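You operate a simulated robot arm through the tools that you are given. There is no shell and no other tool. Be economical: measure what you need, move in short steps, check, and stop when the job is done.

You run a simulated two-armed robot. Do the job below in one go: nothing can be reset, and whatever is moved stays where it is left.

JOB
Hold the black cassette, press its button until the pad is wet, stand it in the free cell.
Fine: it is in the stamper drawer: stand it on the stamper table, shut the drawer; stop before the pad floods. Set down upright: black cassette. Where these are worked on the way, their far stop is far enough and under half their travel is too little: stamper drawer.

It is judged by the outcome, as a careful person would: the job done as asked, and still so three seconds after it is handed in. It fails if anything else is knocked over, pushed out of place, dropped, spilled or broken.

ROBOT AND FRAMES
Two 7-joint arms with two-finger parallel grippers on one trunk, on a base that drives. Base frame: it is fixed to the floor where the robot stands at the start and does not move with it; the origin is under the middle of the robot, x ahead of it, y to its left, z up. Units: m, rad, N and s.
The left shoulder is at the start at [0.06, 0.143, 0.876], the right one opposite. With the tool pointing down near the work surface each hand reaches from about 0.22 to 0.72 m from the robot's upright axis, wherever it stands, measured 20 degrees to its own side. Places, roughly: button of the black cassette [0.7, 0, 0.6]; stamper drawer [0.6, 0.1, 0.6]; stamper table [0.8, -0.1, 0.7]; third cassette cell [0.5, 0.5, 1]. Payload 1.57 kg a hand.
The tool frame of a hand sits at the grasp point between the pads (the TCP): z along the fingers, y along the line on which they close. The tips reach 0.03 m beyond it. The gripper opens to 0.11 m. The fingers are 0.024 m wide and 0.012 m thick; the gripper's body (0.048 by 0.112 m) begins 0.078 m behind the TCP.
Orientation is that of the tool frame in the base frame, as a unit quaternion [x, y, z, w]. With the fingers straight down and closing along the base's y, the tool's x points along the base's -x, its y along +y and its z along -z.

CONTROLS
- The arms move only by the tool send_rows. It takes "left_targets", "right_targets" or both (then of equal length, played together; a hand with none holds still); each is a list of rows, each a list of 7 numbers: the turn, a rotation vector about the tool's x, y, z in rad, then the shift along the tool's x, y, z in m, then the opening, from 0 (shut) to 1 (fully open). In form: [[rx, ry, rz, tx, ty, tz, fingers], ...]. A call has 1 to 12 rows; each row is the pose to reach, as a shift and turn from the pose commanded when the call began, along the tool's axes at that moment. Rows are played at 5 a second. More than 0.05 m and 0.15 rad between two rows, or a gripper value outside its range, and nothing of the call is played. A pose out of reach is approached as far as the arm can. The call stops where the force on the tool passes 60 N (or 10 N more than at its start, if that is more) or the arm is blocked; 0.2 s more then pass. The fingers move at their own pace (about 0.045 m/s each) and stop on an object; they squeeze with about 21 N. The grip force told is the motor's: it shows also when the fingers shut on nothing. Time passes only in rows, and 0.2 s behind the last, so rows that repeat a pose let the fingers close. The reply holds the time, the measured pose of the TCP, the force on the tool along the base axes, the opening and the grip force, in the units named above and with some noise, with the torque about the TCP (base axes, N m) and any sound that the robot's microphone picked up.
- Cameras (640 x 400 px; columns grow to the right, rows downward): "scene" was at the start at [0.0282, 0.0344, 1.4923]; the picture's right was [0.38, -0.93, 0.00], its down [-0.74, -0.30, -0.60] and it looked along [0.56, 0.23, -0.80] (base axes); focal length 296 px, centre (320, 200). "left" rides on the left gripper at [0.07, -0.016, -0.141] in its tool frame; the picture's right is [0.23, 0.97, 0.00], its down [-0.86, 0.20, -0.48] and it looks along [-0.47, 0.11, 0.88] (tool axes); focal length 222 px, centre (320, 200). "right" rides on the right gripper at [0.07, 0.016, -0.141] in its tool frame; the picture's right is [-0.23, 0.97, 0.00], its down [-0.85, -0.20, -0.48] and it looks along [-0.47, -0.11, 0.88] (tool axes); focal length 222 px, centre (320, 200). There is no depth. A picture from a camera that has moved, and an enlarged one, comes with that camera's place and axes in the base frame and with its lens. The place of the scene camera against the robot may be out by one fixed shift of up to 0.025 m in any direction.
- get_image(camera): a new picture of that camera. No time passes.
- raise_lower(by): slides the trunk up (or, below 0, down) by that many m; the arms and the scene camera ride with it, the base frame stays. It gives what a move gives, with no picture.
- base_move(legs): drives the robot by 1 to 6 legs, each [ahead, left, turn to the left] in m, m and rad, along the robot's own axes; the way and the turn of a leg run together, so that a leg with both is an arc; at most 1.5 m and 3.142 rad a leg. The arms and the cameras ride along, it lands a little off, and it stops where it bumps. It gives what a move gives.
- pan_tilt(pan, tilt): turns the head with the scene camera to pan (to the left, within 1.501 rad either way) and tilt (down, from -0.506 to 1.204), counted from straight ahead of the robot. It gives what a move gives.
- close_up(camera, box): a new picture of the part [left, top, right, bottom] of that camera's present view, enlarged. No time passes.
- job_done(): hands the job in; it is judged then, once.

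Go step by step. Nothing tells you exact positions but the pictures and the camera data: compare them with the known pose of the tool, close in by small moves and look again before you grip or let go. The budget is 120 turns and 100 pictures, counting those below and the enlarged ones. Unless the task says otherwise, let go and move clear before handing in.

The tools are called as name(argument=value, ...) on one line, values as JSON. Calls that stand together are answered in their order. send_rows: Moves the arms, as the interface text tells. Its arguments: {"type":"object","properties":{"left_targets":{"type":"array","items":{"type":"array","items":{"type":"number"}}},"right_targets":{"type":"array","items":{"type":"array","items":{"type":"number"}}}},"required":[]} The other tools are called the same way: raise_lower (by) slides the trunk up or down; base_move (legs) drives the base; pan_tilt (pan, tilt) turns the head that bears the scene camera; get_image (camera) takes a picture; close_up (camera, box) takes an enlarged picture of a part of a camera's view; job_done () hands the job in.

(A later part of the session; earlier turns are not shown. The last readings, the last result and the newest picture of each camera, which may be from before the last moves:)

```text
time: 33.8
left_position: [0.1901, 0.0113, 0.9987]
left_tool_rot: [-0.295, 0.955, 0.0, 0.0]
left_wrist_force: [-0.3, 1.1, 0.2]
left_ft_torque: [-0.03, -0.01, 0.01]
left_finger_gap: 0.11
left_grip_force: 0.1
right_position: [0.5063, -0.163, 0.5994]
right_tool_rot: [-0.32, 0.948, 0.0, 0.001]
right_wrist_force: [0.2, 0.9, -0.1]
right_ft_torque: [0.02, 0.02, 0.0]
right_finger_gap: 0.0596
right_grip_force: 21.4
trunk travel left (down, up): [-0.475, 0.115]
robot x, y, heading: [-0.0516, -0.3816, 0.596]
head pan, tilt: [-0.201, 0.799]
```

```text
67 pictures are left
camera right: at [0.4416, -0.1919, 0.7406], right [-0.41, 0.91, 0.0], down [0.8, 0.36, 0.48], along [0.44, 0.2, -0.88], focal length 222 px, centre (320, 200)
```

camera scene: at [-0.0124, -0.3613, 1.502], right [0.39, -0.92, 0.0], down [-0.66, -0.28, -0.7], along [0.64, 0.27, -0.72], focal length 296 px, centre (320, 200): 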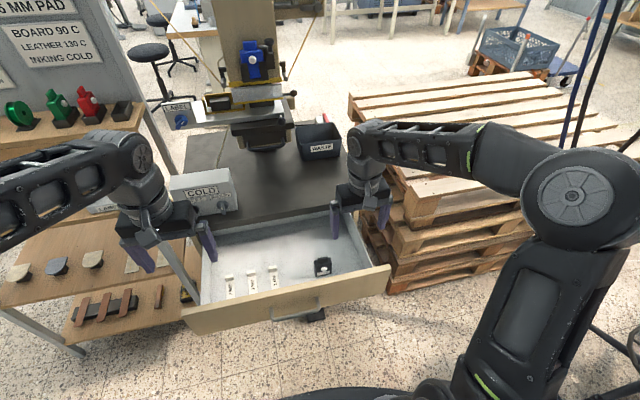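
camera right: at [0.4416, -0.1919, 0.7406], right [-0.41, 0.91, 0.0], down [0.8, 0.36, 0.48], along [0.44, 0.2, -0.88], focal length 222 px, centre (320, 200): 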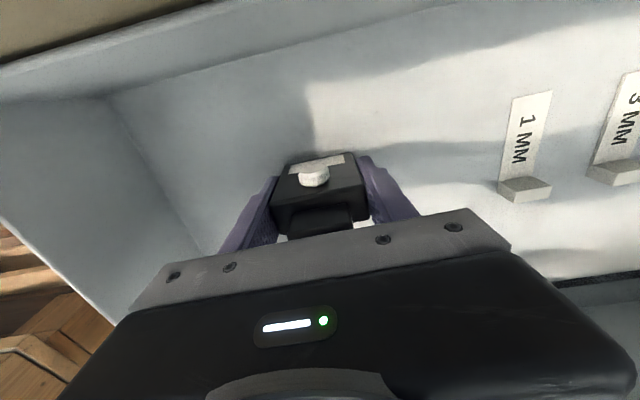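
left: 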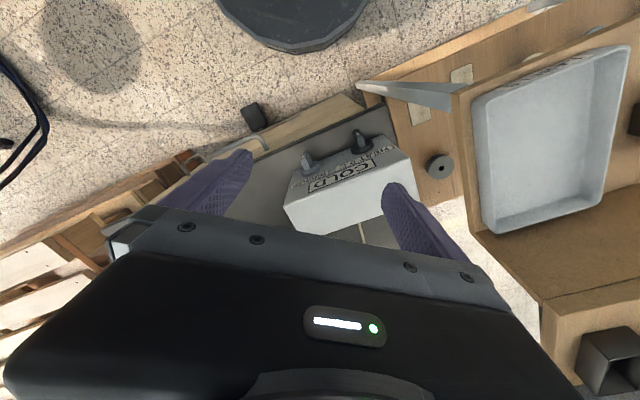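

Gripped (59.6 mm). Lift straight up, then drive forward a little so the table is in reach.

send_rows(right_targets=[[0, 0, 0, 0, 0, -0.02, 0.3], [0, 0, 0, 0, 0, -0.06, 0.3], [0, 0, 0, 0, 0, -0.1, 0.3], [0, 0, 0, 0, 0, -0.14, 0.3], [0, 0, 0, 0, 0, -0.18, 0.3], [0, 0, 0, 0, 0, -0.22, 0.3], [0, 0, 0, 0, 0, -0.26, 0.3], [0, 0, 0, 0, 0, -0.29, 0.3]])

base_move(legs=[[0.12, 0, 0]])

get_image(camera="scene")

get_image(camera="right")

```text
time: 35.5
left_position: [0.1895, 0.0108, 0.9996]
left_tool_rot: [-0.296, 0.955, 0.001, 0.0]
left_wrist_force: [0.2, -0.1, 0.3]
left_ft_torque: [0.0, 0.02, 0.03]
left_finger_gap: 0.11
left_grip_force: 0.1
right_position: [0.5034, -0.1639, 0.8913]
right_tool_rot: [-0.32, 0.947, 0.001, 0.001]
right_wrist_force: [-0.1, 0.0, -0.6]
right_ft_torque: [-0.01, 0.0, -0.01]
right_finger_gap: 0.0595
right_grip_force: 20.9
trunk travel left (down, up): [-0.475, 0.115]
robot x, y, heading: [-0.0498, -0.3804, 0.604]
head pan, tilt: [-0.201, 0.799]
```

```text
time: 36.8
left_position: [0.2901, 0.079, 0.9996]
left_tool_rot: [-0.296, 0.955, 0.0, -0.001]
left_wrist_force: [0.4, -0.4, 0.0]
left_ft_torque: [-0.03, 0.05, 0.03]
left_finger_gap: 0.1101
left_grip_force: 0.0
right_position: [0.6031, -0.0953, 0.8912]
right_tool_rot: [-0.32, 0.947, 0.0, 0.0]
right_wrist_force: [-0.5, 0.6, -1.3]
right_ft_torque: [0.03, 0.06, 0.01]
right_finger_gap: 0.0598
right_grip_force: 21.7
trunk travel left (down, up): [-0.475, 0.115]
robot x, y, heading: [0.049, -0.3116, 0.602]
head pan, tilt: [-0.201, 0.799]
```

```text
66 pictures are left
camera scene: at [0.0874, -0.2914, 1.5019], right [0.39, -0.92, 0.0], down [-0.66, -0.28, -0.7], along [0.64, 0.27, -0.72], focal length 296 px, centre (320, 200)
```

scene: 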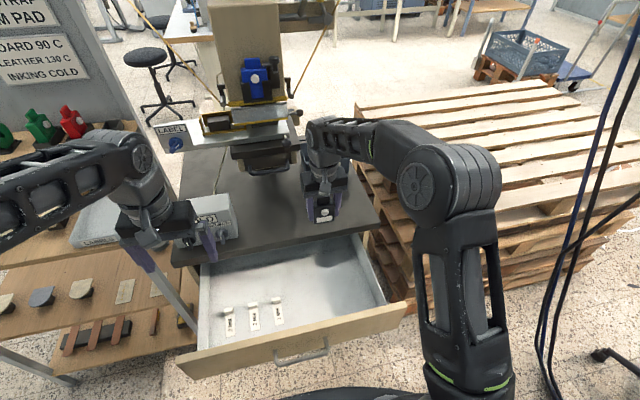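

```text
65 pictures are left
camera right: at [0.5388, -0.1244, 1.0317], right [-0.41, 0.91, 0.0], down [0.8, 0.36, 0.48], along [0.44, 0.2, -0.88], focal length 222 px, centre (320, 200)
```

right: 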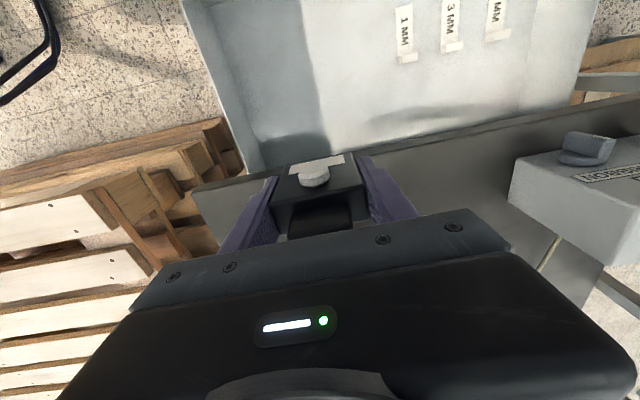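

I place it ~75 mm inside the front edge at about [0.69, -0.02]. Move there above the table and check.

send_rows(right_targets=[[0, 0, 0, -0.035, 0.002, 0, 0.3], [0, 0, 0, -0.07, 0.004, 0, 0.3], [0, 0, 0, -0.11, 0.005, 0, 0.3], [0, 0, 0, -0.11, 0.005, 0.04, 0.3], [0, 0, 0, -0.11, 0.005, 0.07, 0.3]])

get_image(camera="right")

close_up(camera="scene", box=[220, 120, 400, 250])

```text
time: 38.0
left_position: [0.2897, 0.0799, 1.0001]
left_tool_rot: [-0.295, 0.955, -0.001, 0.0]
left_wrist_force: [0.4, -0.9, 0.4]
left_ft_torque: [-0.03, 0.02, 0.02]
left_finger_gap: 0.11
left_grip_force: 0.1
right_position: [0.6875, -0.0254, 0.8241]
right_tool_rot: [-0.319, 0.948, 0.001, 0.0]
right_wrist_force: [0.2, 0.0, -1.5]
right_ft_torque: [0.01, -0.01, 0.02]
right_finger_gap: 0.0598
right_grip_force: 21.3
right hand out of reach, approached as far as the arm can: row 3
trunk travel left (down, up): [-0.475, 0.115]
robot x, y, heading: [0.0461, -0.3125, 0.601]
head pan, tilt: [-0.201, 0.799]
```

```text
64 pictures are left
camera right: at [0.623, -0.0542, 0.9647], right [-0.41, 0.91, 0.0], down [0.8, 0.36, 0.48], along [0.44, 0.2, -0.88], focal length 222 px, centre (320, 200)
```

right: 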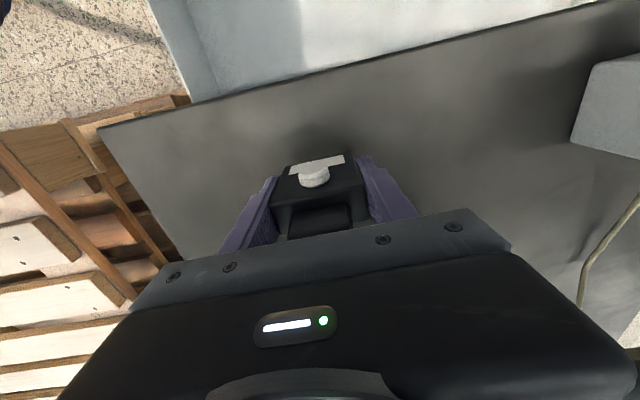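

```text
3.08 times, centred on (310, 185) of scene
camera zoom: at [0.0861, -0.2929, 1.5021], right [0.39, -0.92, 0.0], down [-0.66, -0.28, -0.7], along [0.64, 0.27, -0.72], focal length 912 px, centre (351, 246)
```

zoom: 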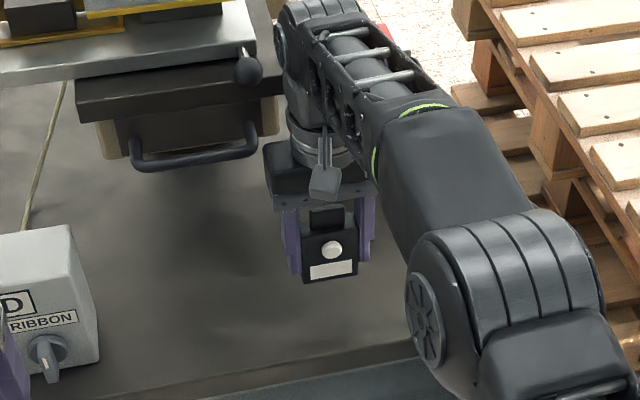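

send_rows(right_targets=[[0, 0, 0, 0, 0, 0.015, 0.3], [0, 0, 0, 0, 0, 0.025, 0.3], [0, 0, 0, 0, 0, 0.03, 0.3]])

close_up(camera="scene", box=[270, 150, 370, 220])

```text
time: 38.8
left_position: [0.2888, 0.0795, 1.0008]
left_tool_rot: [-0.295, 0.955, 0.0, 0.0]
left_wrist_force: [0.3, 0.4, -0.2]
left_ft_torque: [0.0, 0.0, 0.0]
left_finger_gap: 0.1097
left_grip_force: 0.1
right_position: [0.6876, -0.0251, 0.7932]
right_tool_rot: [-0.319, 0.948, 0.0, 0.0]
right_wrist_force: [0.1, -0.8, 0.1]
right_ft_torque: [0.01, -0.04, 0.02]
right_finger_gap: 0.0595
right_grip_force: 21.3
trunk travel left (down, up): [-0.475, 0.115]
robot x, y, heading: [0.0442, -0.3094, 0.599]
head pan, tilt: [-0.201, 0.799]
```

```text
5.71 times, centred on (320, 185) of scene
camera zoom: at [0.0861, -0.2924, 1.502], right [0.39, -0.92, 0.0], down [-0.66, -0.28, -0.7], along [0.64, 0.27, -0.72], focal length 1693 px, centre (320, 286)
```

zoom: 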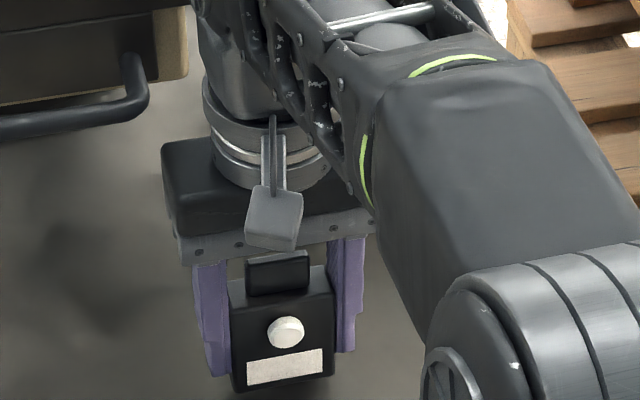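

send_rows(right_targets=[[0, 0, 0, 0, 0, 0.003, 0.3], [0, 0, 0, 0, 0, 0.006, 0.3], [0, 0, 0, 0, 0, 0.009, 0.3]])

```text
time: 39.6
left_position: [0.2877, 0.079, 0.9992]
left_tool_rot: [-0.295, 0.956, 0.0, -0.001]
left_wrist_force: [0.0, -0.2, 0.1]
left_ft_torque: [-0.01, -0.01, -0.01]
left_finger_gap: 0.1099
left_grip_force: 0.0
right_position: [0.6878, -0.0253, 0.7852]
right_tool_rot: [-0.319, 0.948, 0.001, 0.002]
right_wrist_force: [0.5, -0.7, 4.1]
right_ft_torque: [0.06, 0.06, 0.0]
right_finger_gap: 0.0597
right_grip_force: 20.9
trunk travel left (down, up): [-0.475, 0.115]
robot x, y, heading: [0.0479, -0.3153, 0.602]
head pan, tilt: [-0.201, 0.799]
```

send_rows(right_targets=[[0, 0, 0, 0, 0, 0.002, 0.3], [0, 0, 0, 0, 0, 0.002, 0.3]])

```text
time: 40.2
left_position: [0.2878, 0.0795, 1.0002]
left_tool_rot: [-0.296, 0.955, 0.001, 0.001]
left_wrist_force: [-0.4, -0.9, -0.8]
left_ft_torque: [-0.06, -0.02, 0.01]
left_finger_gap: 0.1098
left_grip_force: 0.1
right_position: [0.686, -0.0255, 0.7832]
right_tool_rot: [-0.32, 0.948, 0.001, 0.003]
right_wrist_force: [0.1, -0.8, 16.0]
right_ft_torque: [0.02, 0.2, -0.04]
right_finger_gap: 0.0598
right_grip_force: 21.4
trunk travel left (down, up): [-0.475, 0.115]
robot x, y, heading: [0.0489, -0.3122, 0.604]
head pan, tilt: [-0.201, 0.799]
```

Contact. Ease off, open and rise.

send_rows(right_targets=[[0, 0, 0, 0, 0, -0.0015, 0.3], [0, 0, 0, 0, 0, -0.0015, 0.6], [0, 0, 0, 0, 0, -0.0015, 0.8], [0, 0, 0, 0, 0, -0.0015, 0.9], [0, 0, 0, 0, 0, -0.0015, 0.9], [0, 0, 0, 0, 0, -0.03, 0.9], [0, 0, 0, 0, 0, -0.07, 0.9], [0, 0, 0, 0, 0, -0.11, 0.9], [0, 0, 0, 0, 0, -0.14, 0.9]])

get_image(camera="right")

get_image(camera="scene")

```text
time: 42.2
left_position: [0.2868, 0.0784, 1.0013]
left_tool_rot: [-0.296, 0.955, 0.0, 0.001]
left_wrist_force: [-0.5, -1.5, 0.6]
left_ft_torque: [0.04, -0.06, 0.0]
left_finger_gap: 0.1101
left_grip_force: 0.1
right_position: [0.68, -0.0603, 0.8891]
right_tool_rot: [-0.319, 0.948, -0.003, 0.004]
right_wrist_force: [-0.7, 0.6, 0.0]
right_ft_torque: [0.01, -0.03, -0.01]
right_finger_gap: 0.099
right_grip_force: 0.0
right hand out of reach, approached as far as the arm can: row 8, 9
trunk travel left (down, up): [-0.475, 0.115]
robot x, y, heading: [0.0424, -0.3123, 0.603]
head pan, tilt: [-0.201, 0.799]
```

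```text
61 pictures are left
camera right: at [0.6143, -0.0884, 1.029], right [-0.41, 0.91, 0.0], down [0.8, 0.36, 0.49], along [0.44, 0.19, -0.87], focal length 222 px, centre (320, 200)
```

right: 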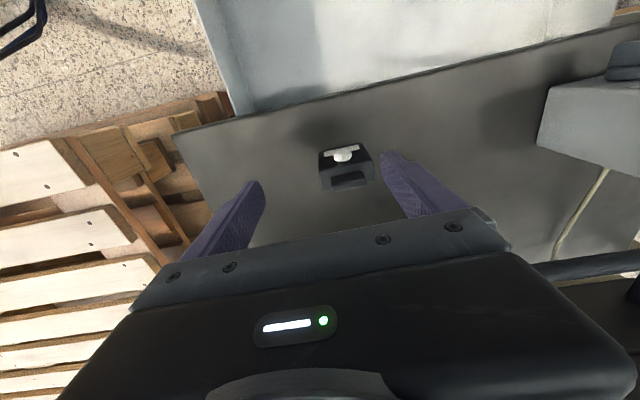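

```text
60 pictures are left
camera scene: at [0.0837, -0.295, 1.5021], right [0.39, -0.92, 0.0], down [-0.66, -0.28, -0.7], along [0.64, 0.27, -0.72], focal length 296 px, centre (320, 200)
```

scene: 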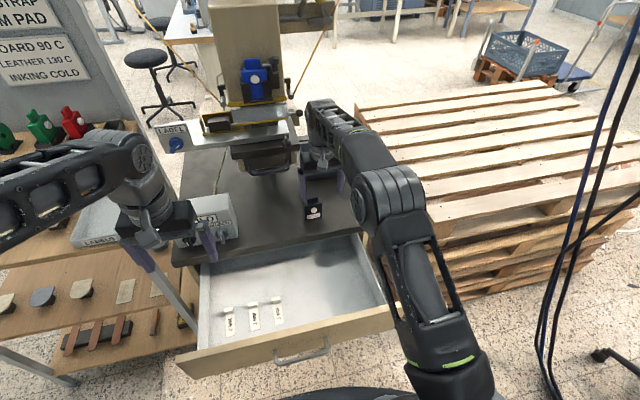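

Cassette stands on the table at about [0.687, -0.025]. Now retract the right hand, back off, and prepare to push the drawer shut.

send_rows(right_targets=[[0, 0, 0, 0.03, -0.01, -0.02, 0.9], [0, 0, 0, 0.07, -0.01, -0.04, 0.9], [0, 0, 0, 0.11, -0.01, -0.05, 0.9], [0, 0, 0, 0.15, -0.01, -0.06, 0.9]])

base_move(legs=[[-0.33, 0.17, 0]])

send_rows(right_targets=[[-0.0863, -0.0863, 0.0863, 0, 0, 0.02, 0], [-0.1726, -0.1726, 0.1726, 0, 0, 0.04, 0], [-0.2589, -0.2589, 0.2589, 0, 0, 0.06, 0], [-0.3452, -0.3452, 0.3452, 0, 0, 0.08, 0], [-0.4315, -0.4315, 0.4315, 0, 0, 0.1, 0], [-0.5178, -0.5178, 0.5178, 0, 0, 0.12, 0], [-0.604, -0.604, 0.604, 0, 0, 0.14, 0]])

send_rows(right_targets=[[-0.0863, -0.0863, 0.0863, 0, 0, 0, 0], [-0.1726, -0.1726, 0.1726, 0, 0, 0, 0], [-0.2589, -0.2589, 0.2589, 0, 0, 0, 0], [-0.3452, -0.3452, 0.3452, 0, 0, 0, 0], [-0.4315, -0.4315, 0.4315, 0, 0, 0, 0], [-0.5178, -0.5178, 0.5178, 0, 0, 0, 0], [-0.605, -0.605, 0.605, 0, 0, 0, 0]])

get_image(camera="scene")

```text
time: 43.2
left_position: [0.2881, 0.0789, 0.9993]
left_tool_rot: [-0.296, 0.955, 0.0, 0.002]
left_wrist_force: [0.5, -0.5, -0.1]
left_ft_torque: [-0.01, 0.02, 0.0]
left_finger_gap: 0.1102
left_grip_force: 0.2
right_position: [0.5652, -0.1551, 0.9485]
right_tool_rot: [-0.32, 0.947, 0.0, 0.001]
right_wrist_force: [0.6, 0.0, 1.0]
right_ft_torque: [0.02, -0.01, 0.02]
right_finger_gap: 0.0988
right_grip_force: 0.1
trunk travel left (down, up): [-0.475, 0.115]
robot x, y, heading: [0.0473, -0.3104, 0.599]
head pan, tilt: [-0.201, 0.799]
```

```text
time: 45.5
left_position: [-0.0781, 0.0332, 0.9997]
left_tool_rot: [-0.294, 0.956, 0.0, 0.001]
left_wrist_force: [-0.6, -0.3, 0.7]
left_ft_torque: [-0.01, -0.05, 0.02]
left_finger_gap: 0.1099
left_grip_force: 0.0
right_position: [0.1979, -0.2028, 0.9488]
right_tool_rot: [-0.318, 0.948, -0.001, 0.001]
right_wrist_force: [1.1, 0.1, -0.9]
right_ft_torque: [0.04, 0.0, -0.02]
right_finger_gap: 0.0987
right_grip_force: 0.1
trunk travel left (down, up): [-0.475, 0.115]
robot x, y, heading: [-0.3196, -0.3601, 0.599]
head pan, tilt: [-0.201, 0.799]
```

```text
time: 47.1
left_position: [-0.0775, 0.032, 1.0004]
left_tool_rot: [-0.294, 0.956, 0.001, 0.001]
left_wrist_force: [-0.2, 0.1, 1.2]
left_ft_torque: [0.05, 0.02, -0.01]
left_finger_gap: 0.1101
left_grip_force: 0.0
right_position: [0.2018, -0.2031, 0.8095]
right_tool_rot: [-0.003, 0.912, 0.366, 0.182]
right_wrist_force: [0.5, -0.4, -0.6]
right_ft_torque: [0.03, 0.02, -0.01]
right_finger_gap: 0.0
right_grip_force: 20.6
trunk travel left (down, up): [-0.475, 0.115]
robot x, y, heading: [-0.3229, -0.3595, 0.601]
head pan, tilt: [-0.201, 0.799]
```

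```text
time: 48.8
left_position: [-0.0782, 0.0329, 1.0007]
left_tool_rot: [-0.294, 0.956, 0.0, -0.001]
left_wrist_force: [0.7, 0.7, -0.4]
left_ft_torque: [-0.03, 0.02, 0.0]
left_finger_gap: 0.11
left_grip_force: 0.0
right_position: [0.1978, -0.2028, 0.8089]
right_tool_rot: [0.315, 0.632, 0.635, 0.314]
right_wrist_force: [0.4, -0.3, -0.3]
right_ft_torque: [-0.02, -0.02, -0.03]
right_finger_gap: 0.0
right_grip_force: 20.8
trunk travel left (down, up): [-0.475, 0.115]
robot x, y, heading: [-0.3197, -0.356, 0.597]
head pan, tilt: [-0.201, 0.799]
```

```text
59 pictures are left
camera scene: at [-0.282, -0.3377, 1.5021], right [0.39, -0.92, 0.0], down [-0.66, -0.28, -0.7], along [0.64, 0.27, -0.72], focal length 296 px, centre (320, 200)
```

scene: 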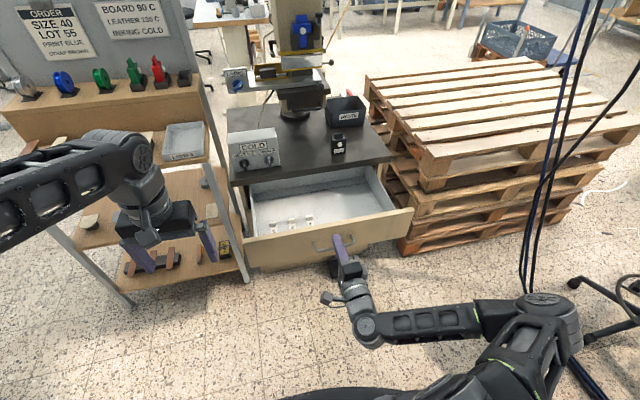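

Drawer and cassette in view. Lower the hand to just above the handle bar, then push forward with the base.

send_rows(right_targets=[[0, 0, 0, 0, -0.04, 0, 0], [0, 0, 0, 0, -0.08, 0, 0], [0, 0, 0, 0, -0.12, 0, 0], [0, 0, 0, 0, -0.15, 0, 0], [0, 0, 0, 0, -0.15, 0.03, 0], [0, 0, 0, 0, -0.15, 0.07, 0], [0, 0, 0, 0, -0.15, 0.1, 0]])

get_image(camera="right")

close_up(camera="scene", box=[230, 160, 430, 300])

```text
time: 50.4
left_position: [-0.079, 0.0346, 1.0005]
left_tool_rot: [-0.294, 0.956, 0.0, 0.0]
left_wrist_force: [0.5, -0.2, 0.1]
left_ft_torque: [0.03, 0.0, 0.02]
left_finger_gap: 0.11
left_grip_force: 0.0
right_position: [0.2799, -0.1426, 0.6576]
right_tool_rot: [0.314, 0.633, 0.633, 0.316]
right_wrist_force: [0.6, 0.6, 0.2]
right_ft_torque: [-0.01, 0.01, -0.01]
right_finger_gap: 0.0
right_grip_force: 20.4
trunk travel left (down, up): [-0.475, 0.115]
robot x, y, heading: [-0.3227, -0.3585, 0.598]
head pan, tilt: [-0.201, 0.799]
```

```text
58 pictures are left
camera right: at [0.1251, -0.1725, 0.6735], right [0.14, -0.18, 0.97], down [0.13, -0.97, -0.2], along [0.98, 0.16, -0.11], focal length 222 px, centre (320, 200)
```

right: 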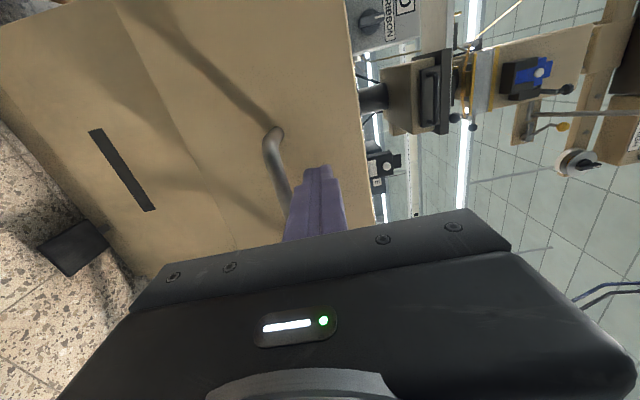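

```text
2.86 times, centred on (330, 230) of scene
camera zoom: at [-0.282, -0.3377, 1.502], right [0.39, -0.92, 0.0], down [-0.66, -0.28, -0.7], along [0.64, 0.27, -0.72], focal length 846 px, centre (291, 114)
```

zoom: 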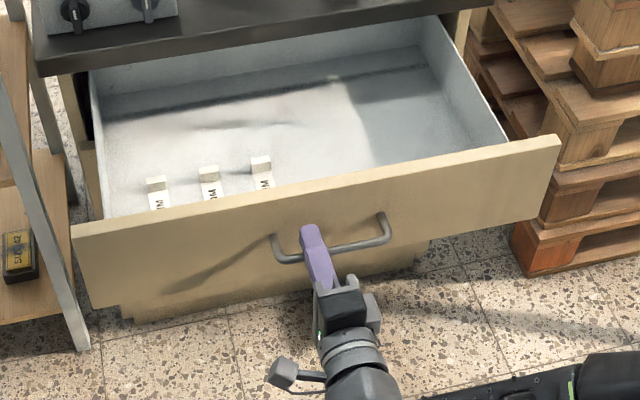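

base_move(legs=[[0.26, 0, 0]])

get_image(camera="scene")

```text
time: 52.2
left_position: [0.1366, 0.1826, 0.9999]
left_tool_rot: [-0.296, 0.955, 0.0, 0.0]
left_wrist_force: [-0.4, -0.4, 0.0]
left_ft_torque: [0.0, 0.07, 0.0]
left_finger_gap: 0.1102
left_grip_force: 0.0
right_position: [0.4943, 0.0063, 0.6571]
right_tool_rot: [0.314, 0.633, 0.634, 0.314]
right_wrist_force: [0.3, -0.7, -0.4]
right_ft_torque: [-0.01, -0.03, -0.01]
right_finger_gap: 0.0
right_grip_force: 20.8
trunk travel left (down, up): [-0.475, 0.115]
robot x, y, heading: [-0.1047, -0.2092, 0.6]
head pan, tilt: [-0.201, 0.799]
```

```text
56 pictures are left
camera scene: at [-0.0655, -0.1899, 1.502], right [0.39, -0.92, 0.0], down [-0.66, -0.28, -0.7], along [0.64, 0.27, -0.72], focal length 296 px, centre (320, 200)
```

scene: 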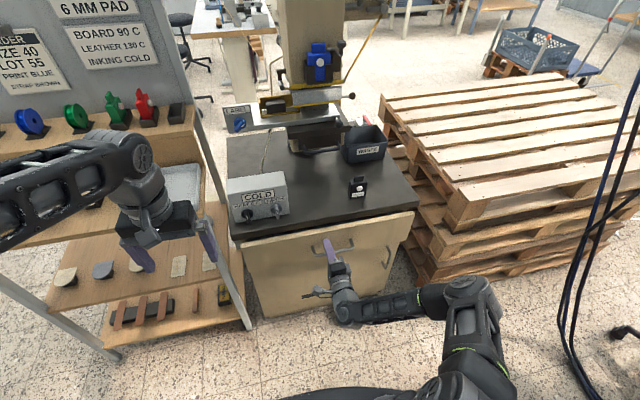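

Nearly shut. Finish the push with the arm in small steps.

send_rows(right_targets=[[0, 0, 0, 0, 0, 0.01, 0], [0, 0, 0, 0, 0, 0.02, 0], [0, 0, 0, 0, 0, 0.03, 0], [0, 0, 0, 0, 0, 0.036, 0], [0, 0, 0, 0, 0, 0.042, 0], [0, 0, 0, 0, 0, 0.048, 0], [0, 0, 0, 0, 0, 0.054, 0], [0, 0, 0, 0, 0, 0.06, 0]])

get_image(camera="right")

```text
time: 53.6
left_position: [0.1342, 0.1784, 1.001]
left_tool_rot: [-0.294, 0.956, 0.001, 0.002]
left_wrist_force: [-0.3, 0.4, 0.2]
left_ft_torque: [0.01, 0.01, -0.03]
left_finger_gap: 0.1099
left_grip_force: 0.0
right_position: [0.5249, 0.0294, 0.6584]
right_tool_rot: [0.313, 0.633, 0.634, 0.314]
right_wrist_force: [-18.8, -13.7, 13.5]
right_ft_torque: [0.12, -0.39, -0.26]
right_finger_gap: 0.0001
right_grip_force: 21.0
trunk travel left (down, up): [-0.475, 0.115]
robot x, y, heading: [-0.1063, -0.2147, 0.595]
head pan, tilt: [-0.201, 0.799]
stopped in row 6 (right hand): the force on the tool passed its limit at 70 N (the readings are from after the stop); the commanded pose is now the measured one
```

```text
55 pictures are left
camera right: at [0.3714, -0.0002, 0.6741], right [0.14, -0.18, 0.97], down [0.14, -0.97, -0.2], along [0.98, 0.16, -0.11], focal length 222 px, centre (320, 200)
```

right: 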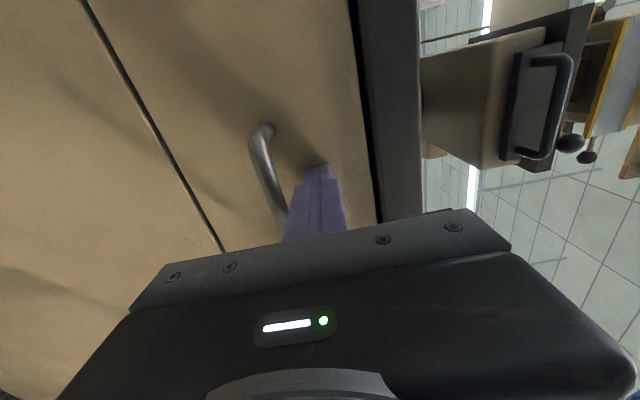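

The drawer hit its closed stop. Now retract the right hand, raise it, and reposition the base so both hands can work on the cassette.

send_rows(right_targets=[[0, 0, 0, 0, 0, -0.03, 0], [0, 0, 0, 0, 0, -0.07, 0], [0, 0, 0, 0, 0, -0.11, 0], [0, 0, 0, 0, 0, -0.15, 0], [0, 0, 0, 0, 0.04, -0.17, 0], [0, 0, 0, 0, 0.08, -0.17, 0], [0, 0, 0, 0, 0.12, -0.17, 0], [0, 0, 0, 0, 0.16, -0.17, 0]])

base_move(legs=[[0.0, -0.26, 0], [0.14, 0, 0]])

get_image(camera="scene")

get_image(camera="left")

```text
time: 55.4
left_position: [0.1363, 0.1812, 0.9999]
left_tool_rot: [-0.296, 0.955, 0.0, 0.0]
left_wrist_force: [0.6, -0.1, -0.4]
left_ft_torque: [-0.03, 0.01, 0.0]
left_finger_gap: 0.1099
left_grip_force: 0.1
right_position: [0.3925, -0.0731, 0.8159]
right_tool_rot: [0.315, 0.635, 0.632, 0.313]
right_wrist_force: [0.2, 0.2, 0.2]
right_ft_torque: [0.02, -0.01, -0.02]
right_finger_gap: 0.0
right_grip_force: 21.1
trunk travel left (down, up): [-0.475, 0.115]
robot x, y, heading: [-0.1052, -0.2127, 0.599]
head pan, tilt: [-0.201, 0.799]
```

```text
time: 58.2
left_position: [0.3994, 0.0451, 0.9997]
left_tool_rot: [-0.294, 0.956, 0.0, 0.0]
left_wrist_force: [0.3, 0.6, 0.7]
left_ft_torque: [0.04, -0.01, 0.0]
left_finger_gap: 0.1097
left_grip_force: 0.0
right_position: [0.6546, -0.2099, 0.815]
right_tool_rot: [0.314, 0.635, 0.632, 0.313]
right_wrist_force: [-0.4, 0.3, -0.1]
right_ft_torque: [0.0, 0.01, -0.01]
right_finger_gap: 0.0
right_grip_force: 20.0
trunk travel left (down, up): [-0.475, 0.115]
robot x, y, heading: [0.157, -0.3463, 0.596]
head pan, tilt: [-0.201, 0.799]
```

```text
54 pictures are left
camera scene: at [0.1967, -0.3272, 1.502], right [0.39, -0.92, 0.0], down [-0.66, -0.28, -0.7], along [0.64, 0.27, -0.72], focal length 296 px, centre (320, 200)
```

scene: 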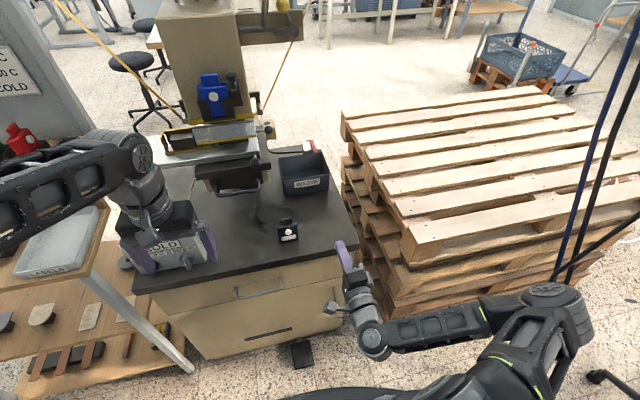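

```text
53 pictures are left
camera left: at [0.3509, -0.0092, 1.1414], right [-0.74, 0.68, 0.0], down [0.59, 0.65, 0.48], along [0.32, 0.35, -0.88], focal length 222 px, centre (320, 200)
```

left: 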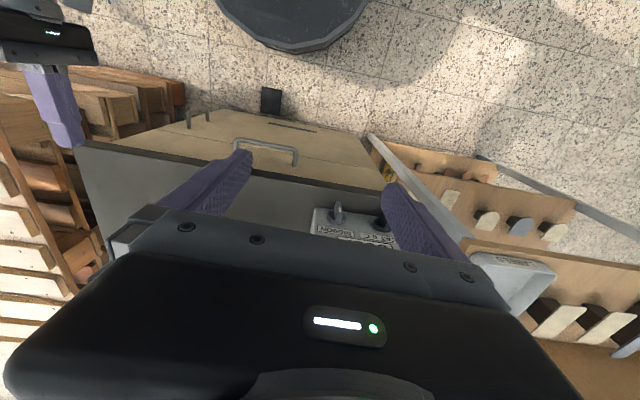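

Cassette confirmed near [0.686, -0.025]. Bring the left hand above it, aligned with its width.

send_rows(left_targets=[[0, 0, -0.01, -0.028, -0.031, 0, 1], [0, 0, -0.02, -0.056, -0.063, 0, 1], [0, 0, -0.03, -0.085, -0.094, 0, 1], [0, 0, -0.04, -0.113, -0.126, 0, 1], [0, 0, -0.05, -0.141, -0.157, 0, 1], [0, 0, -0.052, -0.17, -0.189, 0, 1], [0, 0, -0.052, -0.198, -0.22, 0.0, 1], [0, 0, -0.052, -0.198, -0.22, 0.04, 1], [0, 0, -0.052, -0.198, -0.22, 0.08, 1]])

get_image(camera="left")

get_image(camera="scene")

```text
time: 60.2
left_position: [0.6884, -0.0249, 0.921]
left_tool_rot: [-0.32, 0.947, 0.001, 0.001]
left_wrist_force: [0.5, -0.1, 0.9]
left_ft_torque: [-0.02, 0.03, 0.01]
left_finger_gap: 0.1097
left_grip_force: 0.1
left hand out of reach, approached as far as the arm can: row 6, 7, 8
right_position: [0.6564, -0.2104, 0.8161]
right_tool_rot: [0.315, 0.635, 0.631, 0.313]
right_wrist_force: [0.0, -0.6, 1.1]
right_ft_torque: [0.01, -0.02, 0.02]
right_finger_gap: 0.0002
right_grip_force: 20.9
trunk travel left (down, up): [-0.475, 0.115]
robot x, y, heading: [0.157, -0.3485, 0.6]
head pan, tilt: [-0.201, 0.799]
```

```text
52 pictures are left
camera left: at [0.6421, -0.0815, 1.0633], right [-0.77, 0.64, 0.0], down [0.56, 0.68, 0.48], along [0.31, 0.37, -0.88], focal length 222 px, centre (320, 200)
```

left: 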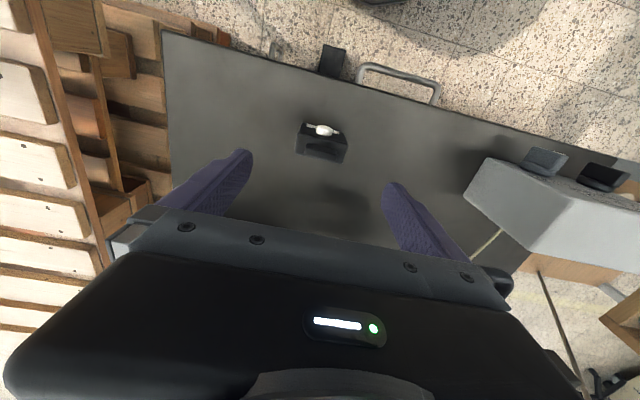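

```text
51 pictures are left
camera scene: at [0.1983, -0.3279, 1.502], right [0.39, -0.92, 0.0], down [-0.66, -0.28, -0.7], along [0.64, 0.27, -0.72], focal length 296 px, centre (320, 200)
```

scene: 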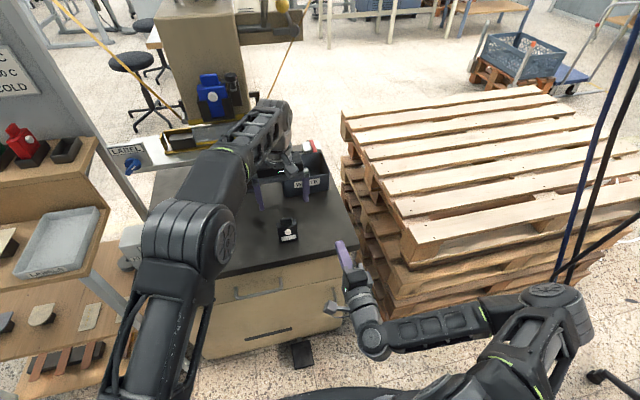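

Aligned over the cassette. Descend to about z 0.79 and check.

send_rows(left_targets=[[0, 0, 0, 0, 0, 0.04, 1], [0, 0, 0, 0, 0, 0.08, 1], [0, 0, 0, 0, 0, 0.11, 1], [0, 0, 0, 0, 0, 0.13, 1]])

get_image(camera="left")

close_up(camera="scene", box=[220, 170, 370, 270])

```text
time: 61.2
left_position: [0.6869, -0.0273, 0.7897]
left_tool_rot: [-0.32, 0.948, -0.001, -0.001]
left_wrist_force: [-0.6, -0.6, 0.3]
left_ft_torque: [0.0, -0.03, 0.0]
left_finger_gap: 0.11
left_grip_force: 0.1
right_position: [0.6551, -0.2095, 0.8155]
right_tool_rot: [0.315, 0.634, 0.633, 0.313]
right_wrist_force: [-0.3, -0.5, 0.4]
right_ft_torque: [0.0, 0.01, 0.0]
right_finger_gap: 0.0003
right_grip_force: 21.0
trunk travel left (down, up): [-0.475, 0.115]
robot x, y, heading: [0.1557, -0.3458, 0.596]
head pan, tilt: [-0.201, 0.799]
```

```text
50 pictures are left
camera left: at [0.6405, -0.0828, 0.9313], right [-0.77, 0.64, 0.0], down [0.56, 0.68, 0.48], along [0.31, 0.37, -0.88], focal length 222 px, centre (320, 200)
```

left: 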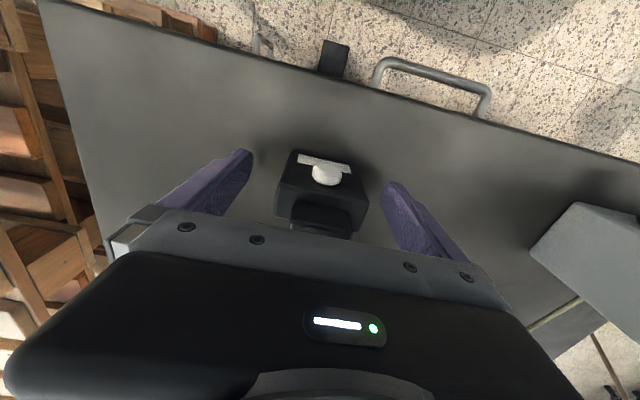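

```text
4.00 times, centred on (295, 220) of scene
camera zoom: at [0.196, -0.3278, 1.5021], right [0.39, -0.92, 0.0], down [-0.66, -0.28, -0.7], along [0.64, 0.27, -0.72], focal length 1185 px, centre (420, 120)
```

zoom: 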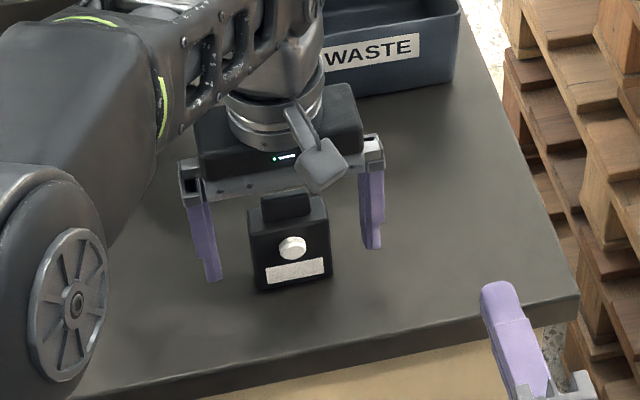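

send_rows(left_targets=[[0, 0, 0, 0, 0, 0, 0.7], [0, 0, 0, 0, 0, 0, 0.5], [0, 0, 0, 0, 0, 0, 0.4], [0, 0, 0, 0, 0, 0, 0.3], [0, 0, 0, 0, 0, 0, 0.3], [0, 0, 0, 0, 0, 0, 0.3]])

get_image(camera="left")

```text
time: 62.6
left_position: [0.6867, -0.0257, 0.7893]
left_tool_rot: [-0.319, 0.948, 0.0, 0.001]
left_wrist_force: [-0.5, 0.4, 0.8]
left_ft_torque: [0.0, 0.0, 0.01]
left_finger_gap: 0.0597
left_grip_force: 21.3
right_position: [0.6537, -0.2096, 0.8167]
right_tool_rot: [0.314, 0.635, 0.633, 0.313]
right_wrist_force: [-0.2, 0.8, -0.1]
right_ft_torque: [-0.01, 0.03, 0.02]
right_finger_gap: 0.0002
right_grip_force: 21.5
trunk travel left (down, up): [-0.475, 0.115]
robot x, y, heading: [0.155, -0.3511, 0.604]
head pan, tilt: [-0.201, 0.799]
```

```text
48 pictures are left
camera left: at [0.6403, -0.083, 0.9317], right [-0.77, 0.64, 0.0], down [0.56, 0.68, 0.48], along [0.31, 0.37, -0.88], focal length 222 px, centre (320, 200)
```

left: 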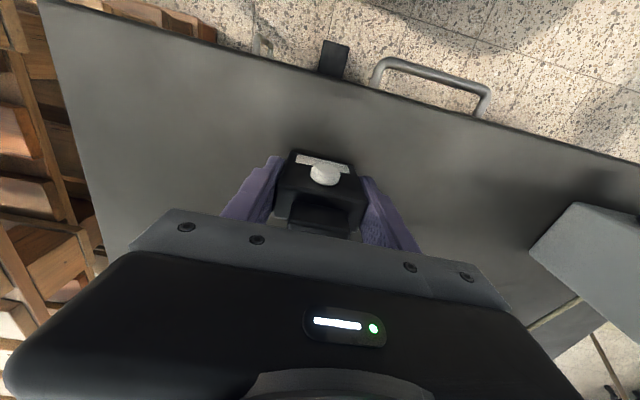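

Gripped by the left hand. Lift 60 mm, and bring the closed right fingertips in front of the button at standoff.

send_rows(left_targets=[[0, 0, 0, 0, 0, -0.03, 0.3], [0, 0, 0, 0, 0, -0.06, 0.3], [0, 0, 0, 0, 0, -0.06, 0.3], [0, 0, 0, 0, 0, -0.06, 0.3], [0, 0, 0, 0, 0, -0.06, 0.3]], right_targets=[[0, 0, 0, 0, 0.02, -0.02, 0], [0, 0, 0, 0, 0.04, -0.03, 0], [0, 0, 0, 0.045, 0.041, -0.03, 0], [0, 0, 0, 0.09, 0.041, -0.02, 0], [0, 0, 0, 0.127, 0.041, 0.0, 0]])

get_image(camera="left")

get_image(camera="right")

close_up(camera="scene", box=[220, 140, 400, 280])

```text
time: 63.8
left_position: [0.6881, -0.0279, 0.8484]
left_tool_rot: [-0.319, 0.948, 0.0, 0.001]
left_wrist_force: [0.7, -0.1, -0.9]
left_ft_torque: [-0.01, -0.03, -0.01]
left_finger_gap: 0.0599
left_grip_force: 20.9
right_position: [0.5725, -0.1073, 0.8562]
right_tool_rot: [0.314, 0.635, 0.633, 0.312]
right_wrist_force: [-0.5, 0.1, 0.3]
right_ft_torque: [0.04, -0.04, 0.02]
right_finger_gap: 0.0
right_grip_force: 20.4
right hand out of reach, approached as far as the arm can: row 2, 3
trunk travel left (down, up): [-0.475, 0.115]
robot x, y, heading: [0.1596, -0.3465, 0.599]
head pan, tilt: [-0.201, 0.799]
```

```text
47 pictures are left
camera left: at [0.6415, -0.0831, 0.9901], right [-0.77, 0.64, 0.0], down [0.56, 0.68, 0.48], along [0.31, 0.37, -0.88], focal length 222 px, centre (320, 200)
```

left: 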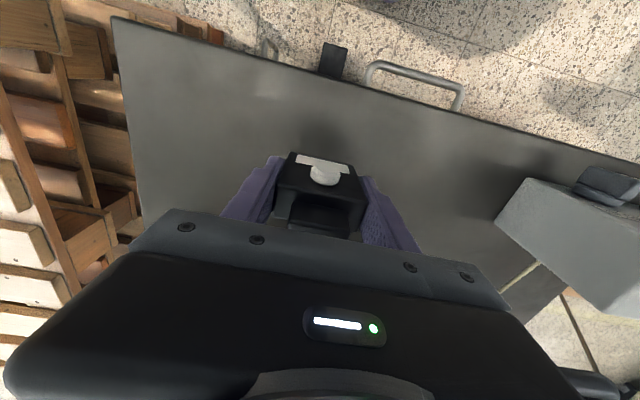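

```text
46 pictures are left
camera right: at [0.4202, -0.138, 0.8729], right [0.14, -0.18, 0.97], down [0.14, -0.97, -0.2], along [0.98, 0.17, -0.11], focal length 222 px, centre (320, 200)
```

right: 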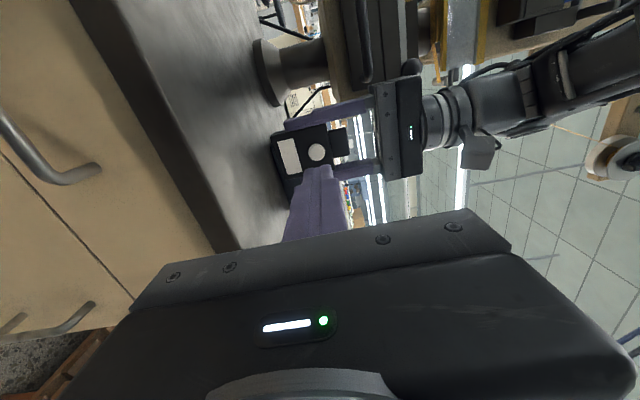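

```text
2.86 times, centred on (310, 210) of scene
camera zoom: at [0.1957, -0.3273, 1.5021], right [0.39, -0.92, 0.0], down [-0.66, -0.28, -0.7], along [0.64, 0.27, -0.72], focal length 846 px, centre (349, 171)
```

zoom: 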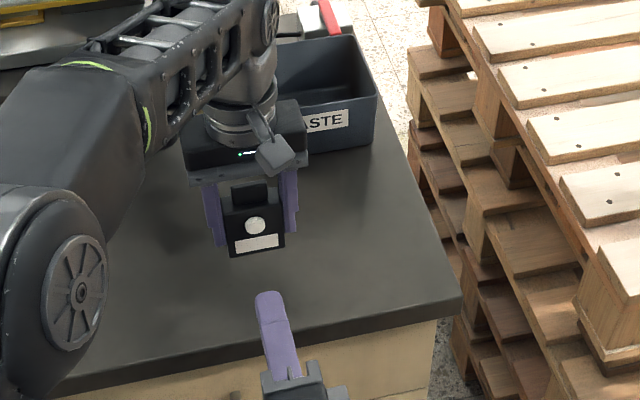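

The right camera sees the button and pad clearly; button is ~5 mm below and ~4 mm right of my fingertip axis. Correct and approach to ~20 mm.

send_rows(right_targets=[[0, 0, 0, -0.004, -0.004, 0.02, 0], [0, 0, 0, -0.004, -0.004, 0.045, 0], [0, 0, 0, -0.004, -0.004, 0.065, 0], [0, 0, 0, -0.004, -0.004, 0.073, 0]])

get_image(camera="right")

close_up(camera="left", box=[260, 110, 380, 200])

```text
time: 64.8
left_position: [0.687, -0.0277, 0.8488]
left_tool_rot: [-0.319, 0.948, 0.0, -0.001]
left_wrist_force: [0.5, 0.9, -1.6]
left_ft_torque: [-0.01, 0.01, 0.01]
left_finger_gap: 0.0596
left_grip_force: 21.3
right_position: [0.6382, -0.0666, 0.853]
right_tool_rot: [0.315, 0.635, 0.632, 0.313]
right_wrist_force: [-0.9, -0.3, -1.6]
right_ft_torque: [0.01, -0.02, 0.0]
right_finger_gap: 0.0
right_grip_force: 20.9
trunk travel left (down, up): [-0.475, 0.115]
robot x, y, heading: [0.1552, -0.3516, 0.597]
head pan, tilt: [-0.201, 0.799]
```

```text
44 pictures are left
camera right: at [0.4841, -0.0967, 0.8681], right [0.14, -0.18, 0.97], down [0.14, -0.97, -0.2], along [0.98, 0.16, -0.11], focal length 222 px, centre (320, 200)
```

right: 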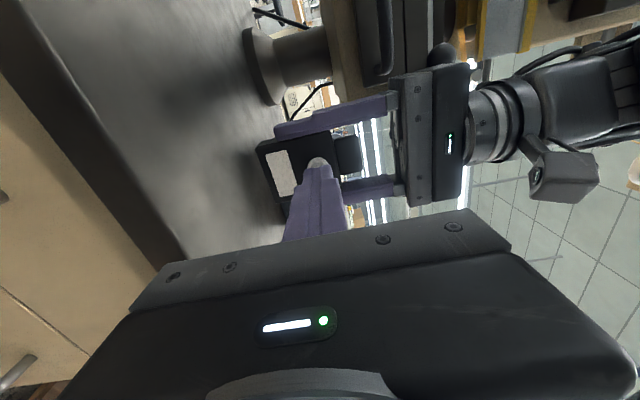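

```text
4.44 times, centred on (320, 155) of left
camera zoom: at [0.6416, -0.0834, 0.99], right [-0.77, 0.64, 0.0], down [0.56, 0.68, 0.48], along [0.31, 0.37, -0.88], focal length 987 px, centre (320, 400)
```

zoom: 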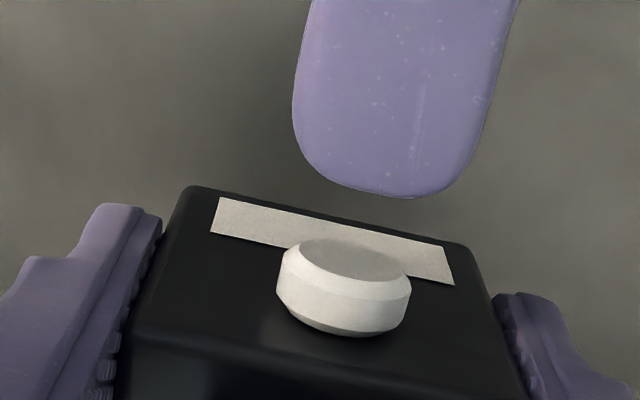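

Finger is ~3 mm to the side; correct and approach to near contact.

send_rows(right_targets=[[0, 0, 0, -0.003, 0, 0.006, 0], [0, 0, 0, -0.003, 0, 0.012, 0]])

close_up(camera="left", box=[260, 110, 380, 200])

```text
time: 65.4
left_position: [0.6873, -0.0273, 0.8483]
left_tool_rot: [-0.319, 0.948, 0.0, 0.0]
left_wrist_force: [0.4, 0.7, -0.8]
left_ft_torque: [-0.01, -0.01, 0.02]
left_finger_gap: 0.0598
left_grip_force: 21.4
right_position: [0.6496, -0.0613, 0.8519]
right_tool_rot: [0.314, 0.635, 0.632, 0.313]
right_wrist_force: [-0.1, -0.6, 1.2]
right_ft_torque: [0.0, 0.02, 0.0]
right_finger_gap: 0.0
right_grip_force: 20.6
trunk travel left (down, up): [-0.475, 0.115]
robot x, y, heading: [0.156, -0.3471, 0.595]
head pan, tilt: [-0.201, 0.799]
```

```text
4.44 times, centred on (320, 155) of left
camera zoom: at [0.6416, -0.0834, 0.99], right [-0.77, 0.64, 0.0], down [0.56, 0.68, 0.48], along [0.31, 0.37, -0.88], focal length 987 px, centre (320, 400)
```

zoom: 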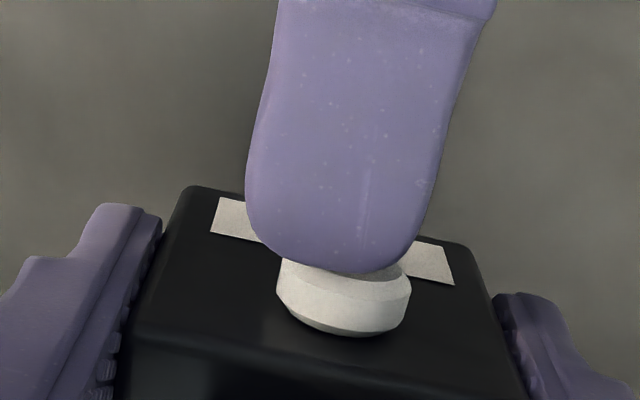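

Well aligned, nearly touching. Press in small steps, watching the pad.

send_rows(right_targets=[[0, 0, 0, 0, 0, 0.002, 0], [0, 0, 0, 0, 0, 0.004, 0]])

close_up(camera="left", box=[260, 110, 380, 200])

```text
time: 66.0
left_position: [0.6869, -0.027, 0.8486]
left_tool_rot: [-0.319, 0.948, 0.001, 0.001]
left_wrist_force: [2.1, -0.2, -1.8]
left_ft_torque: [0.02, 0.01, 0.02]
left_finger_gap: 0.0594
left_grip_force: 21.2
right_position: [0.6523, -0.0606, 0.8519]
right_tool_rot: [0.314, 0.634, 0.633, 0.313]
right_wrist_force: [-1.2, -1.2, 0.2]
right_ft_torque: [-0.04, -0.02, 0.02]
right_finger_gap: 0.0002
right_grip_force: 20.8
trunk travel left (down, up): [-0.475, 0.115]
robot x, y, heading: [0.1592, -0.3491, 0.601]
head pan, tilt: [-0.201, 0.799]
```

```text
4.44 times, centred on (320, 155) of left
camera zoom: at [0.6417, -0.0834, 0.9902], right [-0.77, 0.64, 0.0], down [0.56, 0.68, 0.48], along [0.31, 0.37, -0.88], focal length 987 px, centre (320, 400)
```

zoom: 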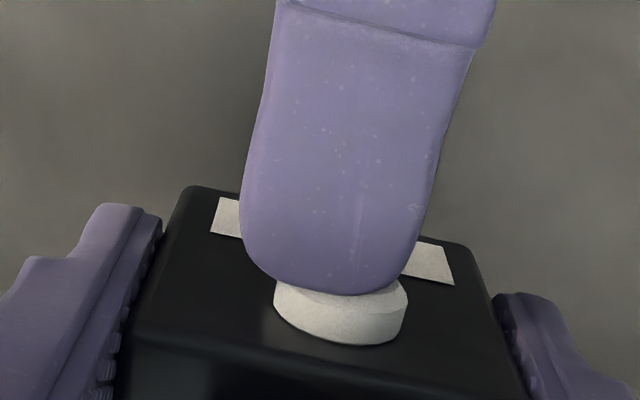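

send_rows(right_targets=[[0, 0, 0, 0, 0, 0.0025, 0]])

close_up(camera="left", box=[260, 110, 380, 200])

```text
time: 66.4
left_position: [0.6873, -0.0278, 0.8479]
left_tool_rot: [-0.32, 0.947, 0.001, 0.002]
left_wrist_force: [3.2, 1.7, -1.5]
left_ft_torque: [0.0, 0.01, 0.01]
left_finger_gap: 0.0595
left_grip_force: 21.4
right_position: [0.6557, -0.058, 0.8521]
right_tool_rot: [0.314, 0.635, 0.632, 0.313]
right_wrist_force: [-4.0, -1.9, 0.1]
right_ft_torque: [0.0, -0.03, 0.05]
right_finger_gap: 0.0
right_grip_force: 21.6
trunk travel left (down, up): [-0.475, 0.115]
robot x, y, heading: [0.1589, -0.3456, 0.6]
head pan, tilt: [-0.201, 0.799]
```

```text
4.44 times, centred on (320, 155) of left
camera zoom: at [0.6417, -0.0833, 0.9901], right [-0.77, 0.64, 0.0], down [0.56, 0.68, 0.48], along [0.31, 0.37, -0.88], focal length 987 px, centre (320, 400)
```

zoom: 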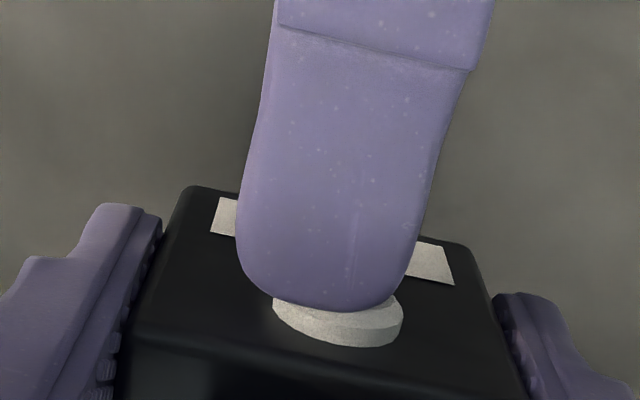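

send_rows(right_targets=[[0, 0, 0, 0, 0, 0.002, 0]])

close_up(camera="left", box=[260, 110, 380, 200])

```text
time: 66.8
left_position: [0.6871, -0.0277, 0.8478]
left_tool_rot: [-0.32, 0.947, 0.001, 0.002]
left_wrist_force: [4.6, 2.4, -3.0]
left_ft_torque: [-0.01, -0.01, 0.01]
left_finger_gap: 0.0595
left_grip_force: 20.6
right_position: [0.6561, -0.057, 0.8528]
right_tool_rot: [0.314, 0.636, 0.632, 0.313]
right_wrist_force: [-5.7, -2.2, 1.1]
right_ft_torque: [0.06, -0.06, 0.03]
right_finger_gap: 0.0
right_grip_force: 21.2
trunk travel left (down, up): [-0.475, 0.115]
robot x, y, heading: [0.1581, -0.3528, 0.599]
head pan, tilt: [-0.201, 0.799]
```

```text
4.44 times, centred on (320, 155) of left
camera zoom: at [0.6417, -0.0831, 0.9899], right [-0.77, 0.64, 0.0], down [0.56, 0.68, 0.48], along [0.31, 0.37, -0.88], focal length 987 px, centre (320, 400)
```

zoom: 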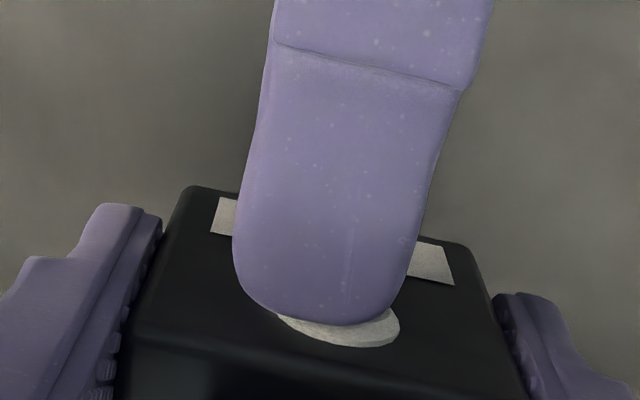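

The button is near its bottom and the pad may be slightly darker. Hold briefly and look again.

send_rows(right_targets=[[0, 0, 0, 0, 0, 0.001, 0]])

close_up(camera="left", box=[260, 110, 380, 200])

```text
time: 67.2
left_position: [0.6877, -0.0273, 0.8482]
left_tool_rot: [-0.32, 0.947, 0.0, 0.001]
left_wrist_force: [7.8, 4.7, -3.6]
left_ft_torque: [0.02, 0.01, 0.04]
left_finger_gap: 0.0597
left_grip_force: 20.9
right_position: [0.6563, -0.0563, 0.8522]
right_tool_rot: [0.314, 0.635, 0.632, 0.314]
right_wrist_force: [-6.5, -4.8, 3.1]
right_ft_torque: [0.07, -0.06, 0.07]
right_finger_gap: 0.0001
right_grip_force: 21.3
trunk travel left (down, up): [-0.475, 0.115]
robot x, y, heading: [0.1561, -0.3466, 0.598]
head pan, tilt: [-0.201, 0.799]
```

```text
4.44 times, centred on (320, 155) of left
camera zoom: at [0.6417, -0.0832, 0.99], right [-0.77, 0.64, 0.0], down [0.56, 0.68, 0.48], along [0.31, 0.37, -0.88], focal length 987 px, centre (320, 400)
```

zoom: 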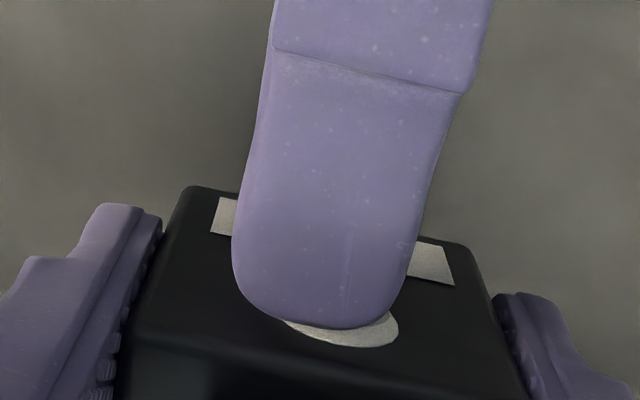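

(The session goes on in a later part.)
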